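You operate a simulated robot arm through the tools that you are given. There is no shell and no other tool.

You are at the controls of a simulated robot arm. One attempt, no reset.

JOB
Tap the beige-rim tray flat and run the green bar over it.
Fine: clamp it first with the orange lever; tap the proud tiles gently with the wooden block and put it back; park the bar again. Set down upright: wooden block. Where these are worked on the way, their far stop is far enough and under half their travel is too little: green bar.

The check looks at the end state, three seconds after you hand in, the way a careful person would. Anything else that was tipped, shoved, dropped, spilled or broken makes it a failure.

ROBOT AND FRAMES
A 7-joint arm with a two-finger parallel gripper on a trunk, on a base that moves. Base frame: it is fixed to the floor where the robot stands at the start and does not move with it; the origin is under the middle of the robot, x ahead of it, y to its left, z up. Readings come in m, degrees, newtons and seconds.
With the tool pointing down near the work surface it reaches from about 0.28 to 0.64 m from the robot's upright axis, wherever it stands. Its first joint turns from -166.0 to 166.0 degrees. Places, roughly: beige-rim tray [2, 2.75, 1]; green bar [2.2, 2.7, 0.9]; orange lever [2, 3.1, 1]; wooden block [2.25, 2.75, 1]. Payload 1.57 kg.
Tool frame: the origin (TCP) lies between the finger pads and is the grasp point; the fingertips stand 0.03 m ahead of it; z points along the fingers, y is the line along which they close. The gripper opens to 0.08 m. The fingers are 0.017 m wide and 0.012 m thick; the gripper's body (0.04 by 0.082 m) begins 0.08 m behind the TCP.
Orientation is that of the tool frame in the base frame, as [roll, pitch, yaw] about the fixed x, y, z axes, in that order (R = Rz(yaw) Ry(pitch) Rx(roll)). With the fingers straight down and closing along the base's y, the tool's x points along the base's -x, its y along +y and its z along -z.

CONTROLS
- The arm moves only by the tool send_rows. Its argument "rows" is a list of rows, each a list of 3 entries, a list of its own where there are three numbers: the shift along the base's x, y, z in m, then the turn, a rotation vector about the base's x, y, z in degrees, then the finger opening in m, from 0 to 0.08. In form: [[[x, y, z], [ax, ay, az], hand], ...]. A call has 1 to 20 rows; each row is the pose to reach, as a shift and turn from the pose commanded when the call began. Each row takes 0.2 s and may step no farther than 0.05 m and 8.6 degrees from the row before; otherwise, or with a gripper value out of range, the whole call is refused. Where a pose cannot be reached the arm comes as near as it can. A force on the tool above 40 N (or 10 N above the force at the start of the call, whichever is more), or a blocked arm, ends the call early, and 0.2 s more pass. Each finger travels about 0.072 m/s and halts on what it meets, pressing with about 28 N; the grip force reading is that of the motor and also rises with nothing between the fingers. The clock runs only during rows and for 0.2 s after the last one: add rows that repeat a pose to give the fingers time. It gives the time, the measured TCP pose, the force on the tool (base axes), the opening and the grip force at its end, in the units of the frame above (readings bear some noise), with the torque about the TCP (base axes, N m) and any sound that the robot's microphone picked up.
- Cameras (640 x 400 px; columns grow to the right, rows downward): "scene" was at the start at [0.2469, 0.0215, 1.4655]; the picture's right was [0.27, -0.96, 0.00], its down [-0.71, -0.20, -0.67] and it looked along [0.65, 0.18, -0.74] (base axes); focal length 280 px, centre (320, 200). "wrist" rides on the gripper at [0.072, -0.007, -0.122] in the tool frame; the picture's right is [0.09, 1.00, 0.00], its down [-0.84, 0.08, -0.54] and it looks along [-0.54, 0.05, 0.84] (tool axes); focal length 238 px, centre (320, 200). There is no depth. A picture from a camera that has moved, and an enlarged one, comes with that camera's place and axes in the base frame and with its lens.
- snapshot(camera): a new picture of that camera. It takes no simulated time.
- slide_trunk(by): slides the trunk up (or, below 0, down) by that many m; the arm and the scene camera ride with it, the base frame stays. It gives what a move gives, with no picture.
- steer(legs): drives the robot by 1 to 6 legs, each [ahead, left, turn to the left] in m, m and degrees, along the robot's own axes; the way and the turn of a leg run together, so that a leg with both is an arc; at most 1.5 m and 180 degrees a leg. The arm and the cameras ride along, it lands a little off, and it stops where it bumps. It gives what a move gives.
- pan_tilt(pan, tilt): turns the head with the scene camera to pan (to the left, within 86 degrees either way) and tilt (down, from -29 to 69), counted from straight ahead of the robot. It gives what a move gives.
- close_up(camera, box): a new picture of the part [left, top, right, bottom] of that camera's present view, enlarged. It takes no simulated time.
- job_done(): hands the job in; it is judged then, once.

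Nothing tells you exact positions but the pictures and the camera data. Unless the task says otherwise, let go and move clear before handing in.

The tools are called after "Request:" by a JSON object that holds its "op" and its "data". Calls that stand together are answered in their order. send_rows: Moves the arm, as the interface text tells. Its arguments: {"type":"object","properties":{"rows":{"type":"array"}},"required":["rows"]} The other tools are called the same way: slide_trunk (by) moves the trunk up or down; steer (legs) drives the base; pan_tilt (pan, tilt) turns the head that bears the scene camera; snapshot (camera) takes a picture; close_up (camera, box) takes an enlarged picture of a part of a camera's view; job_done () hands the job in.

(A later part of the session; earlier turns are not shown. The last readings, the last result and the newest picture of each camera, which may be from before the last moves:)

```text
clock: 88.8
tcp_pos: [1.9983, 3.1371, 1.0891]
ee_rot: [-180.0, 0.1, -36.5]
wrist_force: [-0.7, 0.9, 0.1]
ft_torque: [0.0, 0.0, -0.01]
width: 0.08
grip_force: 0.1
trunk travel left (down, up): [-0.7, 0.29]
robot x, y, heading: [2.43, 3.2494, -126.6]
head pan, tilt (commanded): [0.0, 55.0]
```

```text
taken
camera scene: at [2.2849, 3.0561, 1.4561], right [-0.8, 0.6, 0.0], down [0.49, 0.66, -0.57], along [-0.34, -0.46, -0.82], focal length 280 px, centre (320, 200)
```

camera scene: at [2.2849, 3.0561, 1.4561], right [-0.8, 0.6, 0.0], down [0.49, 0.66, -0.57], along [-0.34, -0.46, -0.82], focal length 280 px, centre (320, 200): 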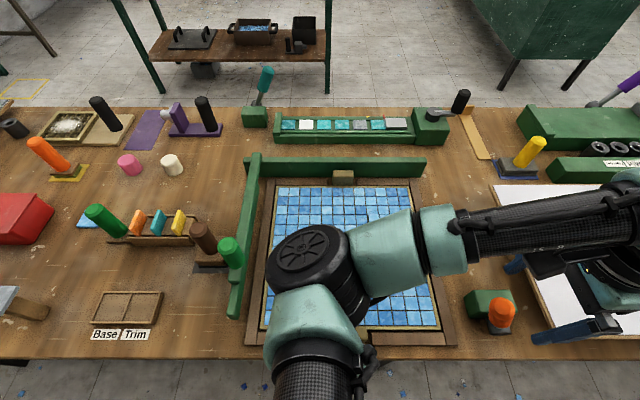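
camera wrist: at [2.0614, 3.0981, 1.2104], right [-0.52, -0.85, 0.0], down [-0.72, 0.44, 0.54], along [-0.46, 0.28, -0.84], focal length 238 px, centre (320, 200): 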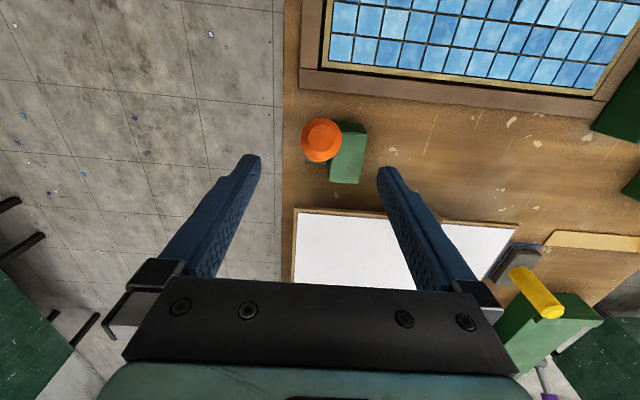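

The knob is centred between the fingers. Lowering to grasp height (z≈1.01), then closing.

Request:
{"op": "send_rows", "data": {"rows": [[[0, 0, -0.03], [0, 0, 0], 0.08], [[0, 0, -0.06], [0, 0, 0], 0.08], [[0, 0, -0.078], [0, 0, 0], 0.08], [[0, 0, -0.078], [0, 0, 0], 0.08]]}}

Request:
{"op": "snapshot", "data": {"camera": "wrist"}}

Request:
{"op": "snapshot", "data": {"camera": "scene"}}

```text
clock: 89.8
tcp_pos: [2.0002, 3.1379, 1.0096]
ee_rot: [-179.8, 0.1, -36.7]
wrist_force: [-0.6, 0.1, -0.2]
ft_torque: [-0.01, -0.01, -0.01]
width: 0.08
grip_force: 0.1
trunk travel left (down, up): [-0.7, 0.29]
robot x, y, heading: [2.4284, 3.2469, -126.8]
head pan, tilt (commanded): [0.0, 55.0]
```

```text
taken
camera wrist: at [2.062, 3.099, 1.1327], right [-0.52, -0.85, 0.0], down [-0.72, 0.44, 0.54], along [-0.46, 0.28, -0.84], focal length 238 px, centre (320, 200)
```

wrist: 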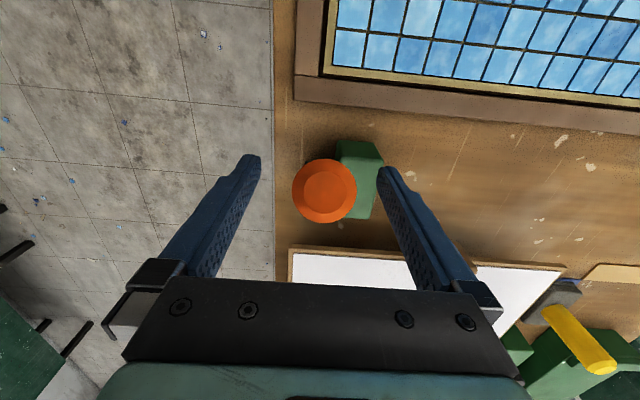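

```text
taken
camera scene: at [2.2849, 3.0561, 1.4561], right [-0.8, 0.6, 0.0], down [0.49, 0.66, -0.57], along [-0.34, -0.46, -0.82], focal length 280 px, centre (320, 200)
```

scene: 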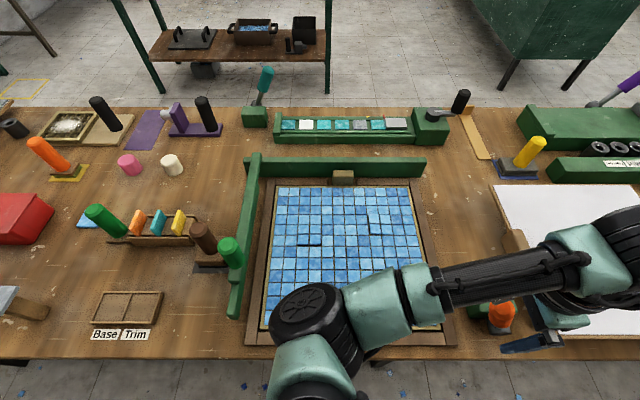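

The orange knob sits at the TCP. Closing on it.

Request:
{"op": "send_rows", "data": {"rows": [[[0, 0, 0], [0, 0, 0], 0.05], [[0, 0, 0], [0, 0, 0], 0.03], [[0, 0, 0], [0, 0, 0], 0.02], [[0, 0, 0], [0, 0, 0], 0.02]]}}

Request:
{"op": "snapshot", "data": {"camera": "wrist"}}

```text
clock: 90.8
tcp_pos: [1.9985, 3.1374, 1.0087]
ee_rot: [-179.8, 0.1, -36.6]
wrist_force: [-4.4, -4.2, -1.6]
ft_torque: [0.43, -0.32, -0.13]
width: 0.0315
grip_force: 39.6
trunk travel left (down, up): [-0.7, 0.29]
robot x, y, heading: [2.4274, 3.2476, -127.0]
head pan, tilt (commanded): [0.0, 55.0]
```

```text
taken
camera wrist: at [2.0614, 3.0984, 1.1329], right [-0.52, -0.85, 0.0], down [-0.72, 0.44, 0.54], along [-0.46, 0.28, -0.84], focal length 238 px, centre (320, 200)
```

wrist: 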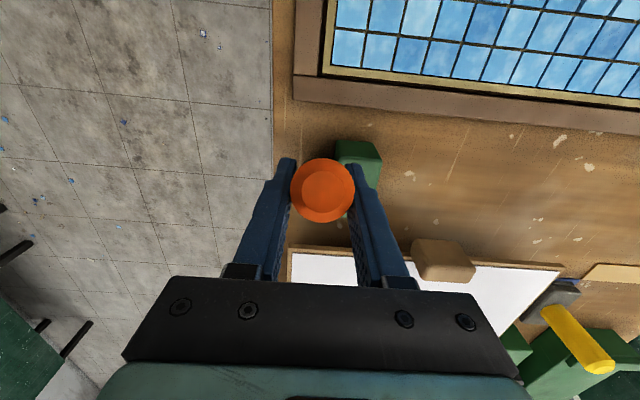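

Gripped (width 0.0315). A small feeler move along the arc away from the tray to see whether the lever yields that way.

Request:
{"op": "send_rows", "data": {"rows": [[[-0.0045, 0.0034, 0.0021], [0, 0, 0], 0.02], [[-0.009, 0.0067, 0.004], [0, 0, 0], 0.02], [[-0.0132, 0.0099, 0.0057], [0, 0, 0], 0.02], [[-0.0132, 0.0099, 0.0057], [0, 0, 0], 0.02]]}}

Request:
{"op": "snapshot", "data": {"camera": "wrist"}}

```text
clock: 91.8
tcp_pos: [1.9872, 3.1461, 1.0164]
ee_rot: [-179.9, -0.1, -36.5]
wrist_force: [9.3, -10.3, -9.0]
ft_torque: [-1.78, -0.46, 0.88]
width: 0.0317
grip_force: 39.9
trunk travel left (down, up): [-0.7, 0.29]
robot x, y, heading: [2.4278, 3.2516, -126.8]
head pan, tilt (commanded): [0.0, 55.0]
```

```text
taken
camera wrist: at [2.0493, 3.1076, 1.139], right [-0.52, -0.85, 0.0], down [-0.72, 0.44, 0.54], along [-0.46, 0.28, -0.84], focal length 238 px, centre (320, 200)
```

wrist: 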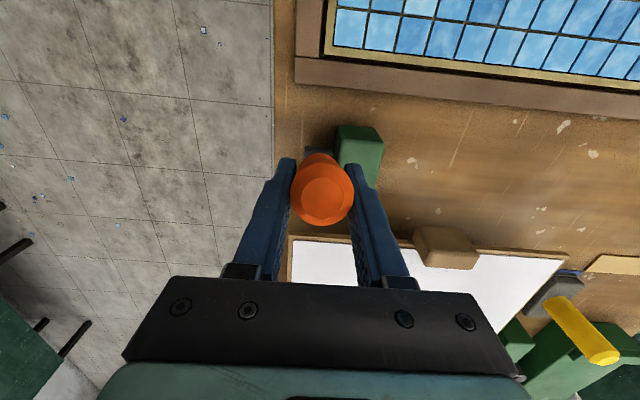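

The lever followed, with about 13 N of resistance (part of it grip friction). I'll continue the arc, now tilting the hand with the lever so the grip doesn't twist.

Request:
{"op": "send_rows", "data": {"rows": [[[-0.0056, 0.0042, 0.0015], [-2.4, -3.2, 0], 0.02], [[-0.0111, 0.0083, 0.0027], [-4.8, -6.4, 0], 0.02], [[-0.0167, 0.0125, 0.0033], [-7.2, -9.6, 0], 0.02], [[-0.0222, 0.0167, 0.0034], [-9.6, -12.8, 0], 0.02], [[-0.0278, 0.0209, 0.003], [-12, -16, 0], 0.02], [[-0.0278, 0.0209, 0.003], [-12, -16, 0], 0.02]]}}

Request:
{"op": "snapshot", "data": {"camera": "wrist"}}

Request:
{"op": "snapshot", "data": {"camera": "scene"}}

```text
clock: 93.2
tcp_pos: [1.9573, 3.1688, 1.0187]
ee_rot: [180.0, -19.8, -36.7]
wrist_force: [-11.4, -9.0, 19.0]
ft_torque: [0.69, -0.63, -0.39]
width: 0.0315
grip_force: 40.4
trunk travel left (down, up): [-0.7, 0.29]
robot x, y, heading: [2.4301, 3.2508, -126.7]
head pan, tilt (commanded): [0.0, 55.0]
```

```text
taken
camera wrist: at [1.9832, 3.157, 1.1598], right [-0.53, -0.85, 0.03], down [-0.82, 0.52, 0.23], along [-0.21, 0.09, -0.97], focal length 238 px, centre (320, 200)
```

wrist: 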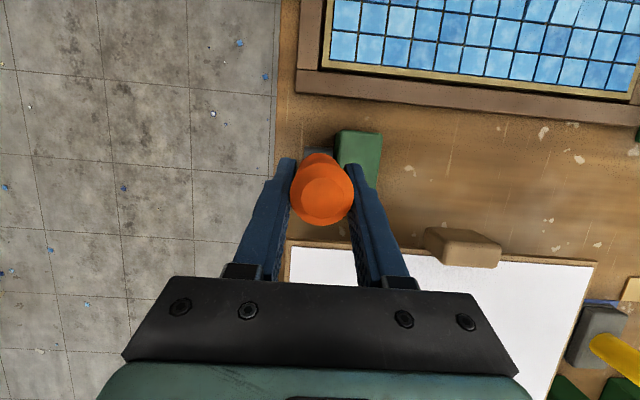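

```text
taken
camera scene: at [2.2847, 3.055, 1.4561], right [-0.8, 0.6, 0.0], down [0.49, 0.66, -0.57], along [-0.34, -0.46, -0.82], focal length 280 px, centre (320, 200)
```

scene: 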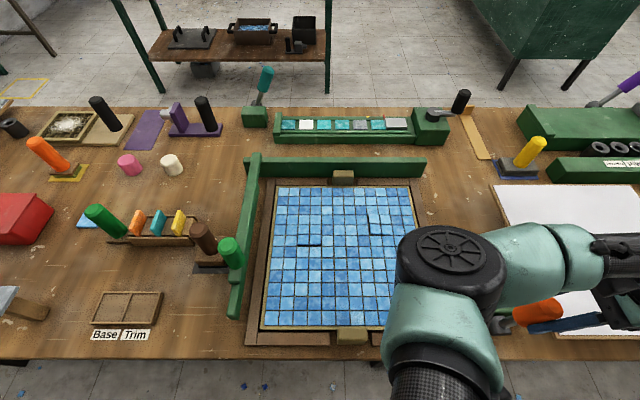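

The lever turns smoothly and has passed vertical. Continuing the arc to the −u side.

Request:
{"op": "send_rows", "data": {"rows": [[[-0.0055, 0.0041, 0.0], [-2.4, -3.2, 0], 0.02], [[-0.011, 0.0082, -0.0011], [-4.8, -6.4, 0], 0.02], [[-0.0162, 0.0122, -0.0029], [-7.2, -9.6, 0], 0.02], [[-0.0215, 0.0161, -0.0052], [-9.6, -12.8, 0], 0.02], [[-0.0266, 0.0199, -0.0079], [-12, -16, 0], 0.02], [[-0.0315, 0.0236, -0.011], [-14.4, -19.2, 0], 0.02], [[-0.0315, 0.0236, -0.011], [-14.4, -19.2, 0], 0.02]]}}

Request:
{"op": "snapshot", "data": {"camera": "wrist"}}

Request:
{"op": "snapshot", "data": {"camera": "scene"}}

```text
clock: 94.8
tcp_pos: [1.9341, 3.1854, 1.0121]
ee_rot: [179.3, -43.7, -36.1]
wrist_force: [-31.4, -12.4, 6.6]
ft_torque: [1.09, 0.72, 0.47]
width: 0.0316
grip_force: 40.3
out of reach, approached as far as the arm can: row 6, 7
trunk travel left (down, up): [-0.7, 0.29]
robot x, y, heading: [2.4276, 3.2497, -126.8]
head pan, tilt (commanded): [0.0, 55.0]
```

```text
taken
camera wrist: at [1.9138, 3.2102, 1.152], right [-0.54, -0.84, 0.07], down [-0.83, 0.52, -0.19], along [0.12, -0.16, -0.98], focal length 238 px, centre (320, 200)
```

wrist: 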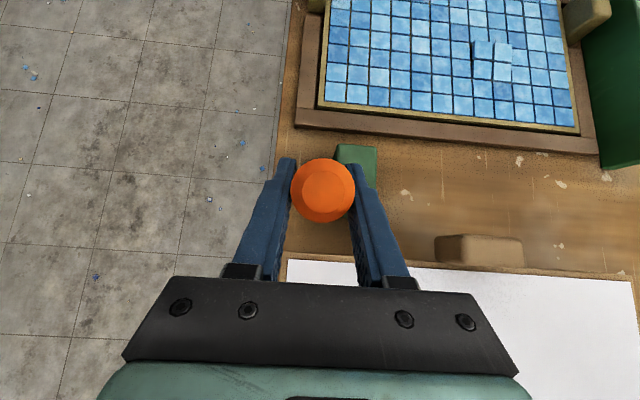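

```text
taken
camera scene: at [2.2808, 3.054, 1.4554], right [-0.8, 0.6, 0.0], down [0.49, 0.66, -0.57], along [-0.34, -0.46, -0.82], focal length 280 px, centre (320, 200)
```

scene: 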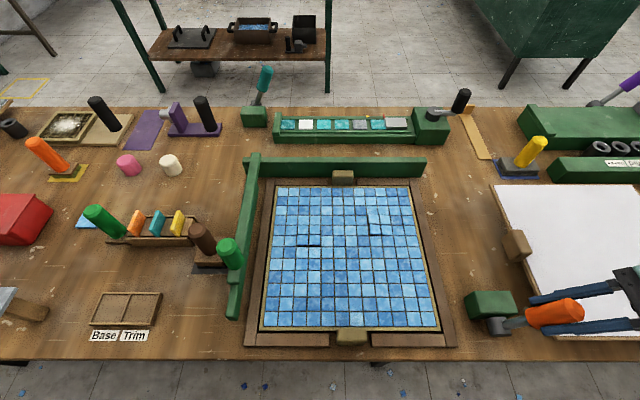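

The lever is now leaning well past vertical (about −27°) and the arm is near its tilt limit. I'll release and check whether the lever stays and whether it has more travel.

Request:
{"op": "send_rows", "data": {"rows": [[[0, 0, 0], [0, 0, 0], 0.05], [[0, 0, 0], [0, 0, 0], 0.08], [[0, 0, 0], [0, 0, 0], 0.08], [[0, 0, 0], [0, 0, 0], 0.08]]}}

Request:
{"op": "snapshot", "data": {"camera": "scene"}}

Request:
{"op": "snapshot", "data": {"camera": "wrist"}}

Request:
{"op": "close_up", "data": {"camera": "scene", "box": [440, 250, 640, 375]}}

```text
clock: 95.8
tcp_pos: [1.9404, 3.1904, 1.0144]
ee_rot: [179.9, -44.0, -36.5]
wrist_force: [-0.9, -0.3, -0.2]
ft_torque: [0.04, 0.0, 0.01]
width: 0.08
grip_force: 0.1
trunk travel left (down, up): [-0.7, 0.29]
robot x, y, heading: [2.425, 3.2461, -126.7]
head pan, tilt (commanded): [0.0, 55.0]
```

```text
taken
camera scene: at [2.2847, 3.056, 1.4561], right [-0.8, 0.6, 0.0], down [0.49, 0.66, -0.57], along [-0.34, -0.46, -0.82], focal length 280 px, centre (320, 200)
```

scene: 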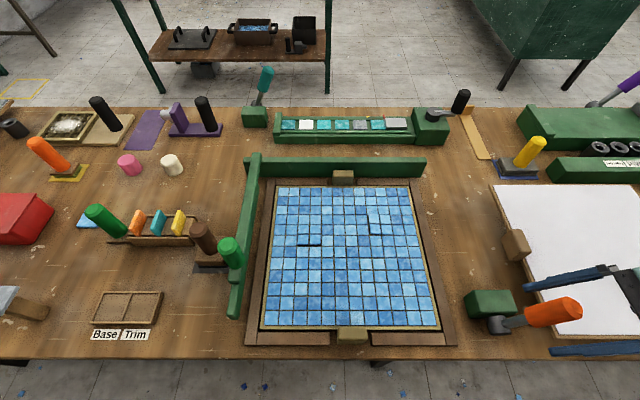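

```text
taken
camera wrist: at [1.9177, 3.2129, 1.1529], right [-0.54, -0.84, 0.06], down [-0.83, 0.52, -0.19], along [0.13, -0.16, -0.98], focal length 238 px, centre (320, 200)
```

wrist: 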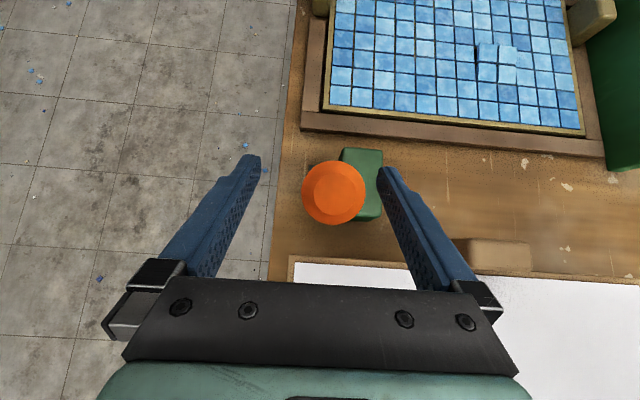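

```text
3.20 times, centred on (540, 312) of scene
camera zoom: at [2.2847, 3.056, 1.4561], right [-0.8, 0.6, 0.0], down [0.49, 0.66, -0.57], along [-0.34, -0.46, -0.82], focal length 898 px, centre (-384, -160)
```

zoom: 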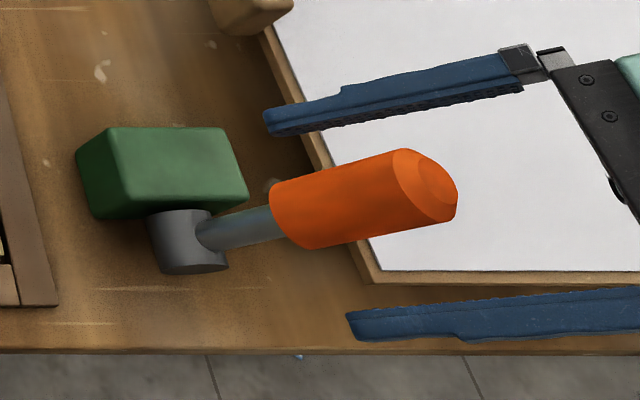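

The lever stays where I left it, about −27° (it started near +24°). To tell whether that is its stop, I'll reduce the tool tilt, re-grip, and feel further along the arc.

Request:
{"op": "send_rows", "data": {"rows": [[[-0.003, -0.0003, -0.002], [4, 5.33, 0], 0.08], [[-0.006, -0.0007, -0.004], [8, 10.67, 0], 0.08], [[-0.0102, -0.0011, -0.005], [12, 16, 0], 0.08], [[-0.0102, -0.0011, -0.005], [12, 16, 0], 0.05], [[-0.0102, -0.0011, -0.005], [12, 16, 0], 0.03], [[-0.0102, -0.0011, -0.005], [12, 16, 0], 0.02], [[-0.0102, -0.0011, -0.005], [12, 16, 0], 0.02]]}}

Request:
{"op": "snapshot", "data": {"camera": "wrist"}}

```text
clock: 97.4
tcp_pos: [1.9304, 3.1903, 1.0092]
ee_rot: [180.0, -23.9, -36.7]
wrist_force: [2.3, 5.8, -1.7]
ft_torque: [-0.21, 0.34, 0.02]
width: 0.0319
grip_force: 40.3
trunk travel left (down, up): [-0.7, 0.29]
robot x, y, heading: [2.4294, 3.2505, -126.8]
head pan, tilt (commanded): [0.0, 55.0]
```

```text
taken
camera wrist: at [1.9475, 3.1836, 1.1507], right [-0.53, -0.85, 0.04], down [-0.84, 0.53, 0.16], along [-0.15, 0.05, -0.99], focal length 238 px, centre (320, 200)
```

wrist: 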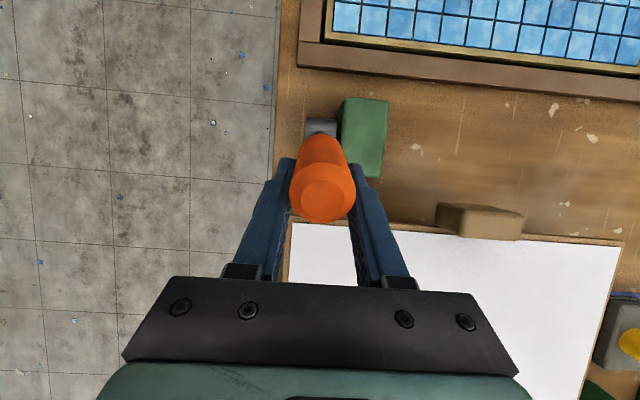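

Request:
{"op": "send_rows", "data": {"rows": [[[-0.0025, 0.0019, -0.0017], [-1.2, -1.6, 0], 0.02], [[-0.0049, 0.0037, -0.0034], [-2.4, -3.2, 0], 0.02], [[-0.0073, 0.0055, -0.0053], [-3.6, -4.8, 0], 0.02], [[-0.0096, 0.0072, -0.0072], [-4.8, -6.4, 0], 0.02], [[-0.0096, 0.0072, -0.0072], [-4.8, -6.4, 0], 0.02]]}}

Request:
{"op": "snapshot", "data": {"camera": "wrist"}}

Request:
{"op": "snapshot", "data": {"camera": "scene"}}

```text
clock: 98.6
tcp_pos: [1.9197, 3.1963, 1.0029]
ee_rot: [-179.9, -31.9, -36.7]
wrist_force: [3.0, 10.6, 1.7]
ft_torque: [0.48, 0.65, -0.43]
width: 0.0314
grip_force: 39.8
trunk travel left (down, up): [-0.7, 0.29]
robot x, y, heading: [2.4295, 3.251, -126.5]
head pan, tilt (commanded): [0.0, 55.0]
```

```text
taken
camera wrist: at [1.9219, 3.2028, 1.1453], right [-0.53, -0.85, 0.05], down [-0.85, 0.53, 0.02], along [-0.04, -0.03, -1.0], focal length 238 px, centre (320, 200)
```

wrist: 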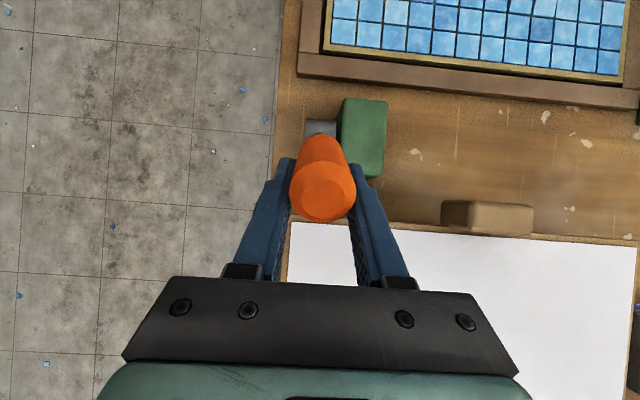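

```text
taken
camera scene: at [2.2855, 3.0577, 1.4565], right [-0.8, 0.6, 0.0], down [0.49, 0.66, -0.57], along [-0.34, -0.46, -0.82], focal length 280 px, centre (320, 200)
```

scene: 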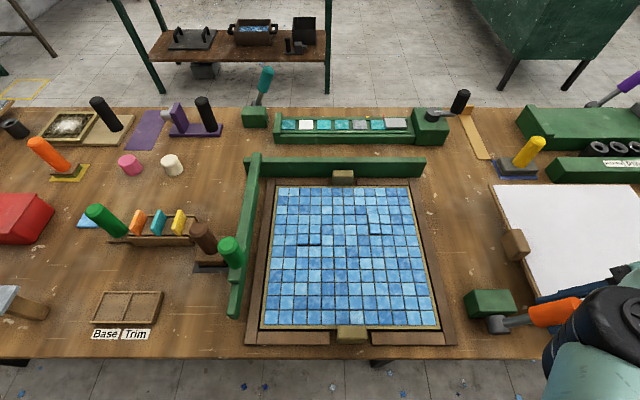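

The lever still yields easily, so the stop is further on. Continuing along the arc until I feel it.

Request:
{"op": "send_rows", "data": {"rows": [[[-0.0023, 0.0017, -0.0021], [-1.0, -1.3, 0], 0.02], [[-0.0046, 0.0034, -0.0042], [-1.8, -2.4, 0], 0.02], [[-0.0067, 0.005, -0.0065], [-2.7, -3.6, 0], 0.02], [[-0.0088, 0.0066, -0.0088], [-3.6, -4.8, 0], 0.02], [[-0.0108, 0.0081, -0.0113], [-4.2, -5.6, 0], 0.02], [[-0.0128, 0.0096, -0.0138], [-4.8, -6.4, 0], 0.02], [[-0.0128, 0.0096, -0.0138], [-4.8, -6.4, 0], 0.02]]}}

Request:
{"op": "snapshot", "data": {"camera": "scene"}}

Request:
{"op": "snapshot", "data": {"camera": "wrist"}}

```text
clock: 100.0
tcp_pos: [1.9208, 3.1956, 1.0003]
ee_rot: [178.8, -38.2, -36.4]
wrist_force: [-10.8, -3.1, -6.3]
ft_torque: [1.23, 0.61, -0.28]
width: 0.0315
grip_force: 40.5
out of reach, approached as far as the arm can: row 3, 4, 5, 6
trunk travel left (down, up): [-0.7, 0.29]
robot x, y, heading: [2.425, 3.2501, -126.6]
head pan, tilt (commanded): [0.0, 55.0]
stopped in row 6: the force on the tool passed its limit at 47 N (the readings are from after the stop); the commanded pose is now the measured one
```

```text
taken
camera scene: at [2.2836, 3.0548, 1.4555], right [-0.8, 0.6, 0.0], down [0.49, 0.66, -0.57], along [-0.34, -0.46, -0.82], focal length 280 px, centre (320, 200)
```

scene: 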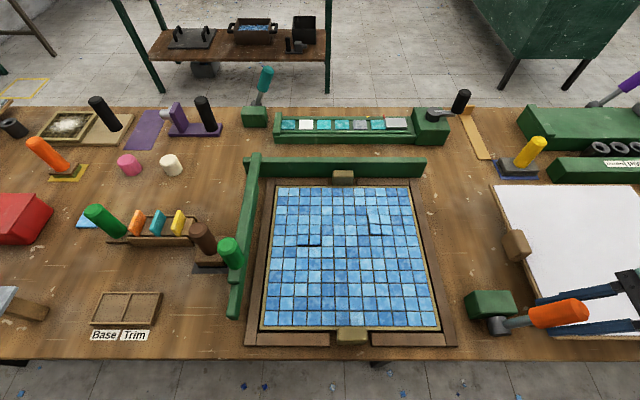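

```text
taken
camera wrist: at [1.9124, 3.2137, 1.1423], right [-0.54, -0.84, 0.07], down [-0.84, 0.54, -0.09], along [0.04, -0.11, -0.99], focal length 238 px, centre (320, 200)
```

wrist: 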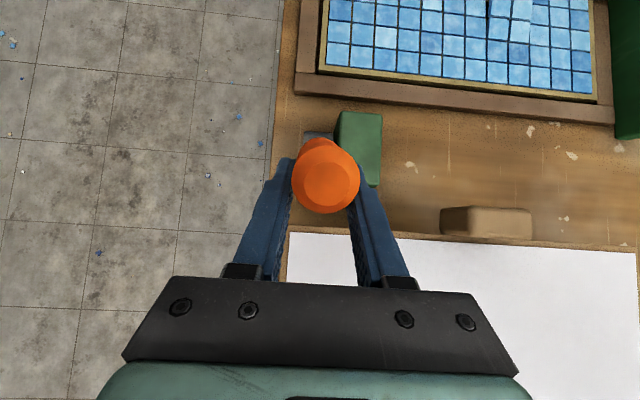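

The arm's tilt limit stopped that, not clearly the lever. I'll let go, back off, stand the tool upright, and push the lever from the tray side with closed fingers instead.

Request:
{"op": "send_rows", "data": {"rows": [[[0, 0, 0], [0, 0, 0], 0.05], [[0, 0, 0], [0, 0, 0], 0.08], [[0, 0, 0], [0, 0, 0], 0.08], [[-0.0125, 0.0093, 0.02], [0, 0, 0], 0.08], [[-0.025, 0.0185, 0.04], [0, 0, 0], 0.08], [[-0.0375, 0.0278, 0.06], [0, 0, 0], 0.08], [[-0.05, 0.037, 0.09], [0, 0, 0], 0.08], [[-0.05, 0.037, 0.12], [4.6, 6.1, 0], 0.08], [[-0.04, 0.03, 0.13], [9.1, 12.2, 0], 0.08], [[-0.02, 0.015, 0.13], [13.7, 18.2, 0], 0.08], [[0, 0, 0.13], [18.2, 24.3, 0], 0.04], [[0.02, -0.015, 0.13], [22.9, 30.5, 0], 0.0], [[0.0366, -0.0274, 0.13], [22.9, 30.5, 0], 0.0], [[0.0366, -0.0274, 0.13], [22.9, 30.5, 0], 0.0]]}}

Request:
{"op": "snapshot", "data": {"camera": "scene"}}

Request:
{"op": "snapshot", "data": {"camera": "wrist"}}

```text
clock: 103.0
tcp_pos: [1.7918, 3.1741, 1.1413]
ee_rot: [179.2, -0.5, -36.4]
wrist_force: [-0.6, 0.2, -1.2]
ft_torque: [0.0, 0.0, 0.02]
width: 0.0
grip_force: 21.8
out of reach, approached as far as the arm can: row 4, 5, 6, 7, 8, 9, 10, 11, 12, 13, 14
trunk travel left (down, up): [-0.7, 0.29]
robot x, y, heading: [2.4279, 3.2504, -126.6]
head pan, tilt (commanded): [0.0, 55.0]
```

```text
taken
camera scene: at [2.2838, 3.0556, 1.456], right [-0.8, 0.6, 0.0], down [0.49, 0.66, -0.57], along [-0.34, -0.46, -0.82], focal length 280 px, centre (320, 200)
```

scene: 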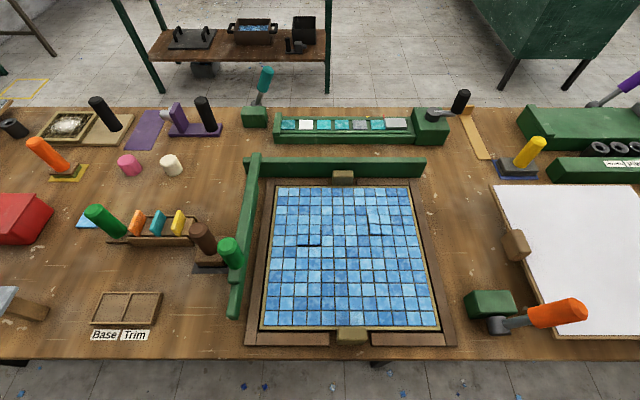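

```text
taken
camera wrist: at [1.8549, 3.1367, 1.2646], right [-0.52, -0.86, 0.01], down [-0.72, 0.44, 0.54], along [-0.46, 0.27, -0.84], focal length 238 px, centre (320, 200)
```

wrist: 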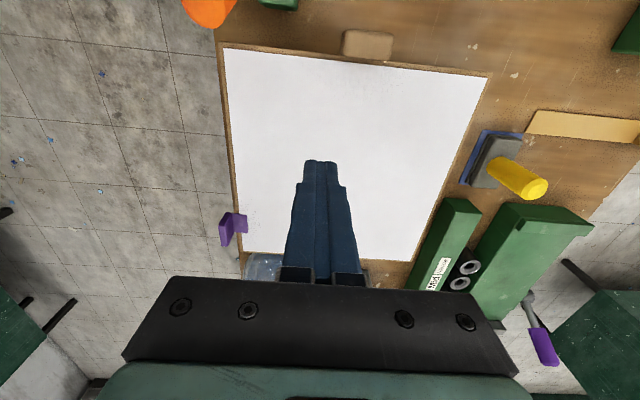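

The arm has drifted out to (1.79, 3.17), short of what I commanded, so it is in an awkward configuration. I'll look at the arm itself before moving again.

Request:
{"op": "pan_tilt", "data": {"pan": -60, "tilt": 45}}

Request:
{"op": "snapshot", "data": {"camera": "scene"}}

```text
clock: 104.3
tcp_pos: [1.7932, 3.1735, 1.1407]
ee_rot: [179.2, -0.6, -36.4]
wrist_force: [-0.1, 0.3, 0.2]
ft_torque: [0.01, 0.0, 0.02]
width: 0.0002
grip_force: 21.8
trunk travel left (down, up): [-0.7, 0.29]
robot x, y, heading: [2.4282, 3.2511, -126.8]
head pan, tilt (commanded): [-60.0, 45.0]
```

```text
taken
camera scene: at [2.2464, 3.1233, 1.4695], right [0.12, 0.99, 0.0], down [0.7, -0.08, -0.71], along [-0.7, 0.08, -0.71], focal length 280 px, centre (320, 200)
```

scene: 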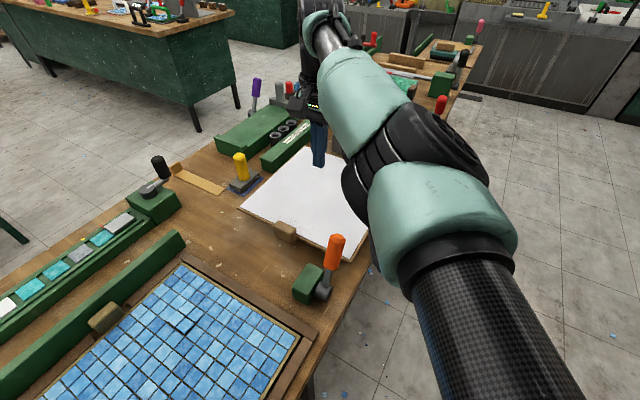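

Request:
{"op": "send_rows", "data": {"rows": [[[0.01, -0.0075, 0.03], [0, 0, 0], 0.0], [[0.02, -0.015, 0.06], [0, 0, 0], 0.0], [[0.04, -0.03, 0.09], [0, 0, 0], 0.0], [[0.04, -0.03, 0.09], [0, 0, 0], 0.0]]}}

Request:
{"op": "snapshot", "data": {"camera": "scene"}}

```text
clock: 105.3
tcp_pos: [1.8127, 3.139, 1.2245]
ee_rot: [-179.3, -1.9, -35.5]
wrist_force: [-0.5, 0.2, 0.5]
ft_torque: [-0.01, -0.01, -0.03]
width: 0.0
grip_force: 21.7
out of reach, approached as far as the arm can: row 1, 2, 3
trunk travel left (down, up): [-0.7, 0.29]
robot x, y, heading: [2.428, 3.2505, -126.4]
head pan, tilt (commanded): [-60.0, 45.0]
```

```text
taken
camera scene: at [2.246, 3.1244, 1.4696], right [0.12, 0.99, 0.0], down [0.7, -0.08, -0.71], along [-0.7, 0.08, -0.71], focal length 280 px, centre (320, 200)
```

scene: 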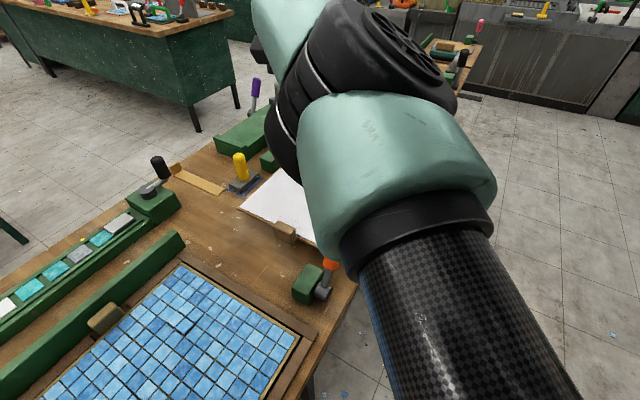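

Request:
{"op": "send_rows", "data": {"rows": [[[0, 0, 0], [0, 0, 0], 0.0], [[0, 0, 0], [0, 0, 0], 0.0]]}}

Request:
{"op": "snapshot", "data": {"camera": "scene"}}

```text
clock: 105.9
tcp_pos: [1.8138, 3.1387, 1.2234]
ee_rot: [-179.2, -1.9, -35.5]
wrist_force: [0.0, 0.0, -0.5]
ft_torque: [0.03, 0.01, 0.0]
width: 0.0002
grip_force: 20.9
trunk travel left (down, up): [-0.7, 0.29]
robot x, y, heading: [2.4291, 3.2497, -126.7]
head pan, tilt (commanded): [-60.0, 45.0]
```

```text
taken
camera scene: at [2.2464, 3.1235, 1.4696], right [0.12, 0.99, 0.0], down [0.7, -0.08, -0.71], along [-0.7, 0.08, -0.71], focal length 280 px, centre (320, 200)
```

scene: 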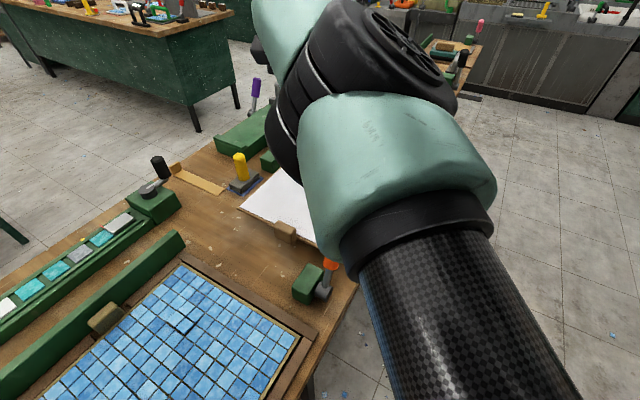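

Request:
{"op": "send_rows", "data": {"rows": [[[0.04, 0, 0.005], [0, 0, 0], 0.0], [[0.08, 0, 0.01], [0, 0, 0], 0.0], [[0.12, 0, 0.015], [0, 0, 0], 0.0], [[0.16, 0, 0.02], [0, 0, 0], 0.0], [[0.186, 0, 0.02], [0, 0, 0], 0.0], [[0.186, 0, 0.02], [0, 0, 0], 0.0]]}}

Request:
{"op": "snapshot", "data": {"camera": "scene"}}

```text
clock: 107.3
tcp_pos: [2.0191, 3.1425, 1.2557]
ee_rot: [179.1, -0.5, -36.3]
wrist_force: [0.1, -0.1, -0.5]
ft_torque: [0.0, -0.03, -0.03]
width: 0.0001
grip_force: 21.5
trunk travel left (down, up): [-0.7, 0.29]
robot x, y, heading: [2.4237, 3.2477, -126.7]
head pan, tilt (commanded): [-60.0, 45.0]
```

```text
taken
camera scene: at [2.246, 3.1232, 1.4695], right [0.12, 0.99, 0.0], down [0.7, -0.08, -0.71], along [-0.7, 0.08, -0.71], focal length 280 px, centre (320, 200)
```

scene: 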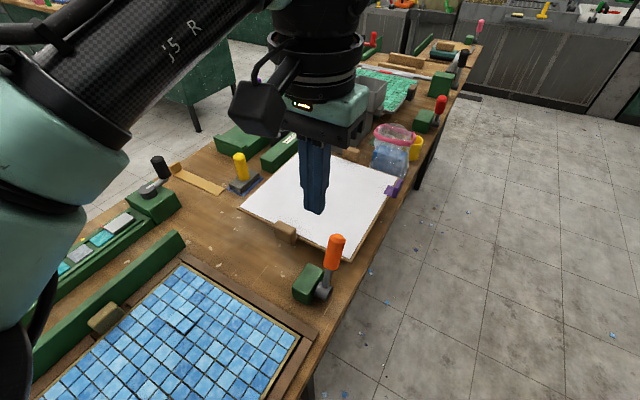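

The arm is back in its normal elbow-left posture. I'll take a closer look at the lever from this side.

Request:
{"op": "close_up", "data": {"camera": "scene", "box": [260, 190, 420, 310]}}

Request:
{"op": "snapshot", "data": {"camera": "wrist"}}

```text
3.33 times, centred on (340, 250) of scene
camera zoom: at [2.246, 3.1232, 1.4695], right [0.12, 0.99, 0.0], down [0.7, -0.08, -0.71], along [-0.7, 0.08, -0.71], focal length 935 px, centre (253, 33)
```

zoom: 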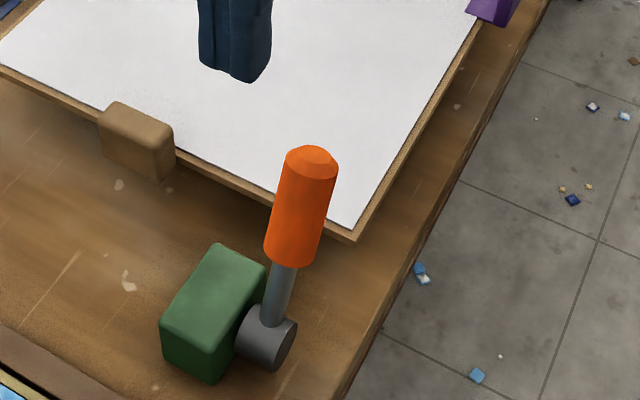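

```text
taken
camera wrist: at [2.082, 3.107, 1.3793], right [-0.52, -0.86, 0.02], down [-0.72, 0.44, 0.54], along [-0.47, 0.26, -0.84], focal length 238 px, centre (320, 200)
```

wrist: 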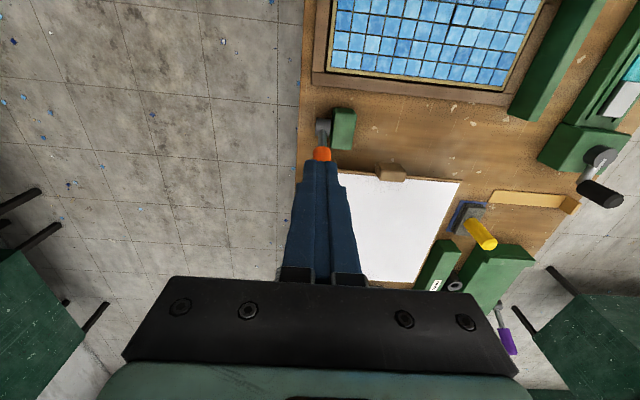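

Request:
{"op": "pan_tilt", "data": {"pan": 0, "tilt": 55}}

Request:
{"op": "close_up", "data": {"camera": "scene", "box": [440, 250, 640, 375]}}

Request:
{"op": "snapshot", "data": {"camera": "scene"}}

```text
clock: 108.6
tcp_pos: [2.0202, 3.1439, 1.256]
ee_rot: [179.1, -0.5, -36.3]
wrist_force: [0.9, -0.2, -0.1]
ft_torque: [0.01, 0.01, -0.04]
width: 0.0
grip_force: 21.2
trunk travel left (down, up): [-0.7, 0.29]
robot x, y, heading: [2.425, 3.2516, -126.8]
head pan, tilt (commanded): [0.0, 55.0]
```

```text
3.20 times, centred on (540, 312) of scene
camera zoom: at [2.284, 3.0561, 1.4561], right [-0.8, 0.6, 0.0], down [0.49, 0.66, -0.57], along [-0.34, -0.46, -0.82], focal length 898 px, centre (-384, -160)
```

zoom: 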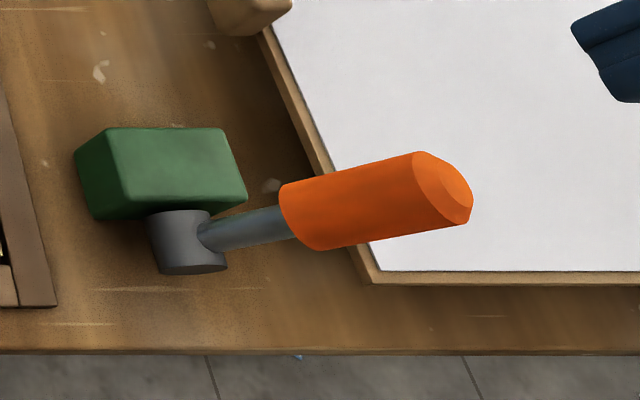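

```text
taken
camera scene: at [2.284, 3.0561, 1.4561], right [-0.8, 0.6, 0.0], down [0.49, 0.66, -0.57], along [-0.34, -0.46, -0.82], focal length 280 px, centre (320, 200)
```

scene: 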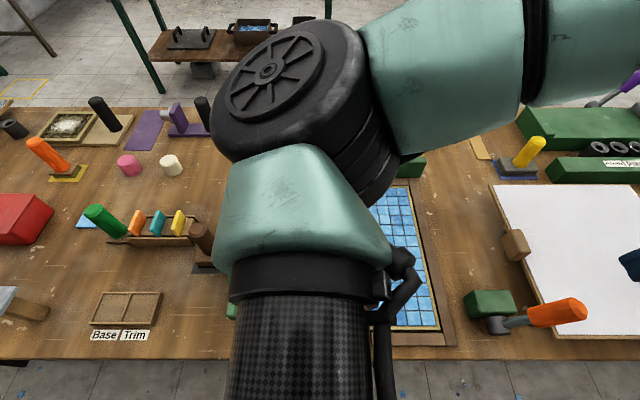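

The lever now stands at about −34°. I'll set the closed fingers down on its tray side and push outward to find the stop.

Request:
{"op": "send_rows", "data": {"rows": [[[-0.027, 0.01, 0], [0, 0, 0], 0.0], [[-0.053, 0.021, 0], [0, 0, 0], 0.0], [[-0.053, 0.021, -0.04], [0, 0, 0], 0.0], [[-0.053, 0.021, -0.08], [0, 0, 0], 0.0], [[-0.053, 0.021, -0.12], [0, 0, 0], 0.0], [[-0.053, 0.021, -0.16], [0, 0, 0], 0.0], [[-0.053, 0.021, -0.19], [0, 0, 0], 0.0], [[-0.053, 0.021, -0.19], [0, 0, 0], 0.0]]}}

Request:
{"op": "snapshot", "data": {"camera": "wrist"}}

Request:
{"op": "snapshot", "data": {"camera": "scene"}}

```text
clock: 110.4
tcp_pos: [1.9682, 3.1658, 1.0664]
ee_rot: [179.1, -0.5, -36.4]
wrist_force: [0.0, 0.5, 0.7]
ft_torque: [-0.01, 0.01, 0.01]
width: 0.0001
grip_force: 21.6
trunk travel left (down, up): [-0.7, 0.29]
robot x, y, heading: [2.4266, 3.2469, -126.7]
head pan, tilt (commanded): [0.0, 55.0]
```

```text
taken
camera wrist: at [2.03, 3.129, 1.1893], right [-0.52, -0.86, 0.02], down [-0.72, 0.44, 0.54], along [-0.47, 0.26, -0.84], focal length 238 px, centre (320, 200)
```

wrist: 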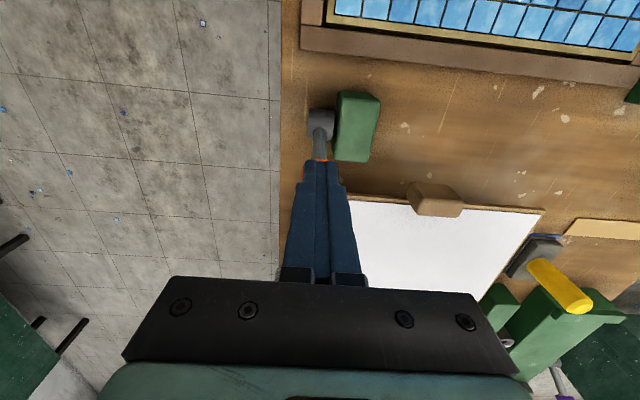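

```text
taken
camera scene: at [2.2841, 3.0561, 1.4561], right [-0.8, 0.6, 0.0], down [0.49, 0.66, -0.57], along [-0.34, -0.46, -0.82], focal length 280 px, centre (320, 200)
```

scene: 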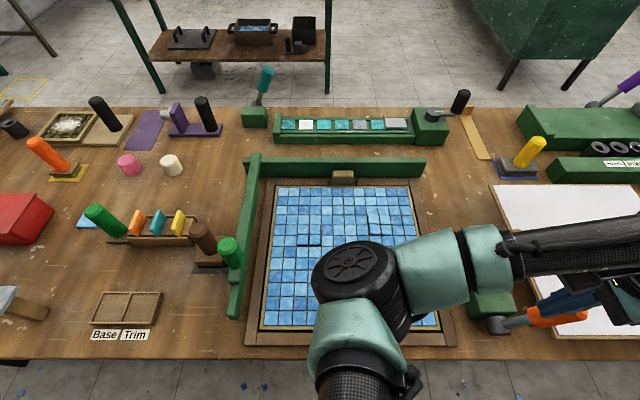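

Request:
{"op": "send_rows", "data": {"rows": [[[0, 0, -0.025], [0, 0, 0], 0.0], [[0, 0, -0.05], [0, 0, 0], 0.0], [[0, 0, -0.05], [0, 0, 0], 0.0]]}}

Request:
{"op": "close_up", "data": {"camera": "scene", "box": [440, 250, 640, 375]}}

Request:
{"op": "snapshot", "data": {"camera": "wrist"}}

```text
clock: 111.2
tcp_pos: [1.967, 3.166, 1.0159]
ee_rot: [179.1, -0.6, -36.4]
wrist_force: [0.1, 0.4, -0.2]
ft_torque: [-0.01, -0.01, -0.01]
width: 0.0
grip_force: 20.8
trunk travel left (down, up): [-0.7, 0.29]
robot x, y, heading: [2.4278, 3.252, -126.7]
head pan, tilt (commanded): [0.0, 55.0]
```

```text
3.20 times, centred on (540, 312) of scene
camera zoom: at [2.2841, 3.056, 1.4561], right [-0.8, 0.6, 0.0], down [0.49, 0.66, -0.57], along [-0.34, -0.46, -0.82], focal length 898 px, centre (-384, -160)
```

zoom: 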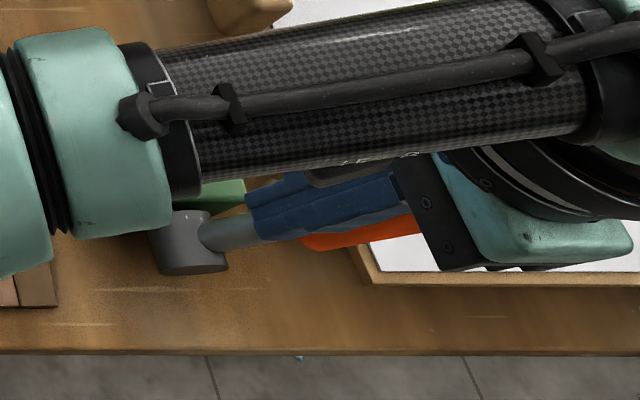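

```text
taken
camera wrist: at [2.0297, 3.1294, 1.1395], right [-0.52, -0.86, 0.02], down [-0.72, 0.44, 0.54], along [-0.47, 0.27, -0.84], focal length 238 px, centre (320, 200)
```

wrist: 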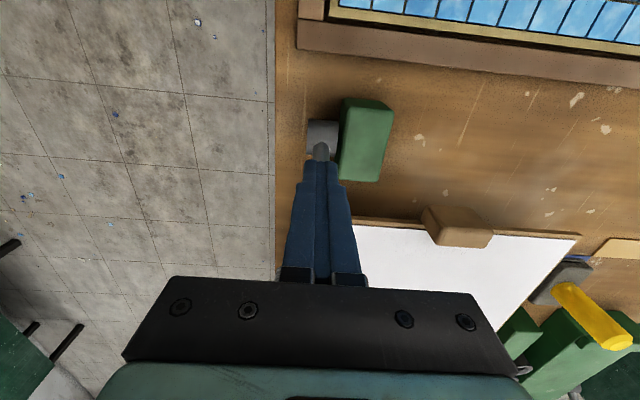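

In position with a small gap to the lever. Pushing outward in small steps.

Request:
{"op": "send_rows", "data": {"rows": [[[-0.0032, 0.0024, 0], [0, 0, 0], 0.0], [[-0.0064, 0.0048, 0], [0, 0, 0], 0.0], [[-0.0096, 0.0072, 0], [0, 0, 0], 0.0], [[-0.0128, 0.0096, 0], [0, 0, 0], 0.0], [[-0.016, 0.012, 0], [0, 0, 0], 0.0], [[-0.0192, 0.0144, 0], [0, 0, 0], 0.0]]}}

```text
clock: 112.6
tcp_pos: [1.9577, 3.1732, 1.0167]
ee_rot: [179.4, -2.3, -36.0]
wrist_force: [16.3, -7.0, 12.4]
ft_torque: [-0.16, -0.41, 0.06]
width: 0.0001
grip_force: 21.0
trunk travel left (down, up): [-0.7, 0.29]
robot x, y, heading: [2.4308, 3.2475, -126.5]
head pan, tilt (commanded): [0.0, 55.0]
stopped in row 6: the force on the tool passed its limit at 43 N (the readings are from after the stop); the commanded pose is now the measured one
```

The lever didn't give at 43 N, so it is at its far stop (about −35°). Backing off and rising clear.

Request:
{"op": "send_rows", "data": {"rows": [[[0.008, -0.006, 0], [0, 0, 0], 0.0], [[0.008, -0.006, 0.04], [0, 0, 0], 0.0], [[0.008, -0.006, 0.08], [0, 0, 0], 0.0], [[0.008, -0.006, 0.12], [0, 0, 0], 0.0], [[0.008, -0.006, 0.16], [0, 0, 0], 0.0], [[0.008, -0.006, 0.2], [0, 0, 0], 0.0], [[0.008, -0.006, 0.22], [0, 0, 0], 0.0], [[0.008, -0.006, 0.22], [0, 0, 0], 0.0]]}}

Request:
{"op": "close_up", "data": {"camera": "scene", "box": [440, 250, 640, 375]}}

Request:
{"op": "snapshot", "data": {"camera": "scene"}}

```text
clock: 114.4
tcp_pos: [1.9613, 3.168, 1.2347]
ee_rot: [179.4, -2.0, -36.2]
wrist_force: [-0.6, 0.7, -0.1]
ft_torque: [-0.02, -0.03, -0.01]
width: 0.0001
grip_force: 21.5
trunk travel left (down, up): [-0.7, 0.29]
robot x, y, heading: [2.4315, 3.2503, -126.6]
head pan, tilt (commanded): [0.0, 55.0]
```

```text
3.20 times, centred on (540, 312) of scene
camera zoom: at [2.2846, 3.0556, 1.4561], right [-0.8, 0.6, 0.0], down [0.49, 0.66, -0.57], along [-0.34, -0.46, -0.82], focal length 898 px, centre (-384, -160)
```

zoom: 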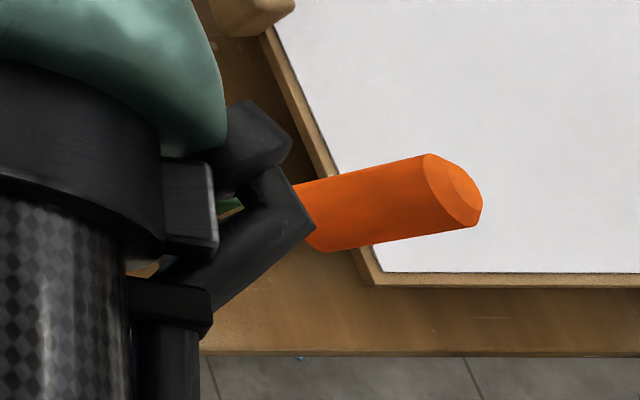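

```text
taken
camera scene: at [2.2846, 3.0556, 1.4561], right [-0.8, 0.6, 0.0], down [0.49, 0.66, -0.57], along [-0.34, -0.46, -0.82], focal length 280 px, centre (320, 200)
```

scene: 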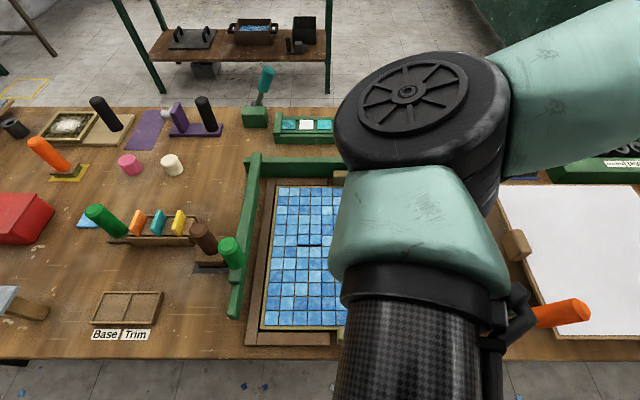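

The lever rests at its far stop (about −37°). Next comes the wooden block: I'll straighten the tool, rise, and swing back to the middle with the hand at its neutral yaw.

Request:
{"op": "send_rows", "data": {"rows": [[[0.01, -0.01, 0.01], [1.66, 1.26, 0], 0.0], [[0.02, -0.02, 0.02], [1.66, 1.26, 0], 0.0]]}}

Request:
{"op": "send_rows", "data": {"rows": [[[0.02, -0.015, 0], [0, 0, 8.2], 0.0], [[0.04, -0.03, 0], [0, 0, 16.4], 0.0], [[0.06, -0.045, 0], [0, 0, 24.6], 0.0], [[0.08, -0.06, 0], [0, 0, 32.8], 0.0], [[0.1, -0.075, 0], [0, 0, 41], 0.0], [[0.12, -0.09, 0], [0, 0, 49.2], 0.02], [[0.14, -0.105, 0], [0, 0, 57.4], 0.04], [[0.16, -0.12, 0], [0, 0, 65.6], 0.06], [[0.18, -0.135, 0], [0, 0, 73.8], 0.08], [[0.2, -0.15, 0], [0, 0, 82], 0.08], [[0.22, -0.165, 0], [0, 0, 89.5], 0.08], [[0.22, -0.165, 0], [0, 0, 89.5], 0.08]]}}

Request:
{"op": "snapshot", "data": {"camera": "wrist"}}

Request:
{"op": "snapshot", "data": {"camera": "scene"}}

```text
clock: 115.0
tcp_pos: [1.9809, 3.1488, 1.2553]
ee_rot: [-180.0, 0.1, -36.2]
wrist_force: [-0.3, -0.2, 0.4]
ft_torque: [-0.03, 0.0, 0.01]
width: 0.0002
grip_force: 21.7
trunk travel left (down, up): [-0.7, 0.29]
robot x, y, heading: [2.4308, 3.247, -126.5]
head pan, tilt (commanded): [0.0, 55.0]
```

```text
clock: 117.6
tcp_pos: [2.2008, 2.9821, 1.2536]
ee_rot: [-180.0, 0.1, 53.3]
wrist_force: [-0.3, 0.0, 0.2]
ft_torque: [0.05, -0.05, -0.02]
width: 0.0802
grip_force: 0.1
trunk travel left (down, up): [-0.7, 0.29]
robot x, y, heading: [2.4275, 3.2536, -126.3]
head pan, tilt (commanded): [0.0, 55.0]
```

```text
taken
camera wrist: at [2.2397, 3.0436, 1.3769], right [0.85, -0.52, 0.0], down [-0.44, -0.72, 0.54], along [-0.28, -0.46, -0.84], focal length 238 px, centre (320, 200)
```

wrist: 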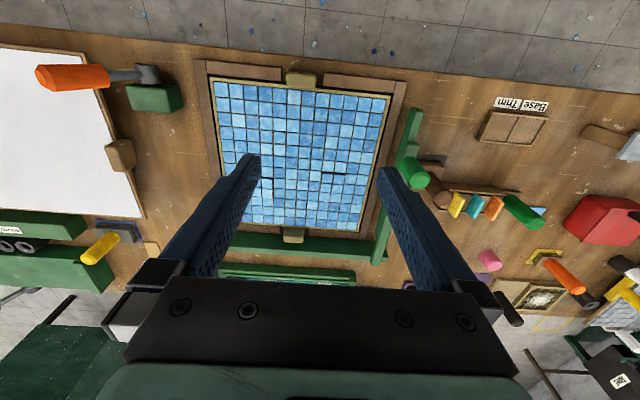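

```text
taken
camera scene: at [2.2842, 3.0557, 1.4561], right [-0.8, 0.6, 0.0], down [0.49, 0.66, -0.57], along [-0.34, -0.46, -0.82], focal length 280 px, centre (320, 200)
```

scene: 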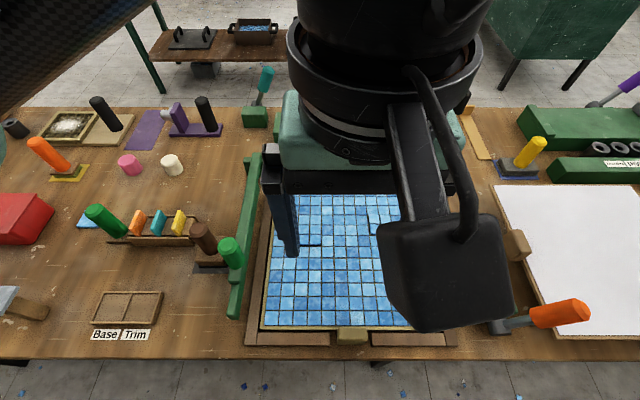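

Back at the centre. I'll zoom in on the wooden block and its surroundings to place the grasp exactly.

Request:
{"op": "close_up", "data": {"camera": "scene", "box": [90, 190, 270, 310]}}

Request:
{"op": "close_up", "data": {"camera": "wrist", "box": [380, 130, 560, 250]}}

```text
3.33 times, centred on (180, 250) of scene
camera zoom: at [2.2842, 3.0557, 1.4561], right [-0.8, 0.6, 0.0], down [0.49, 0.66, -0.57], along [-0.34, -0.46, -0.82], focal length 935 px, centre (787, 33)
```

zoom: 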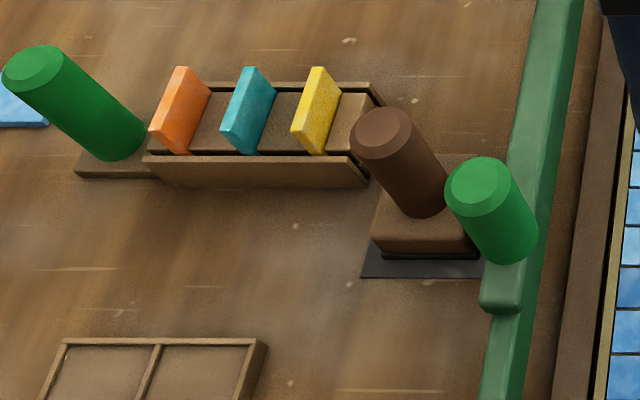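

```text
3.33 times, centred on (470, 190) of wrist
camera zoom: at [2.2397, 3.0436, 1.3769], right [0.85, -0.52, 0.0], down [-0.44, -0.72, 0.54], along [-0.28, -0.46, -0.84], focal length 794 px, centre (-180, 233)
```

zoom: 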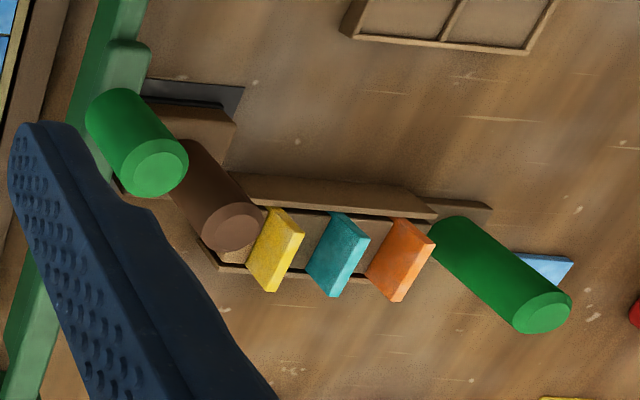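

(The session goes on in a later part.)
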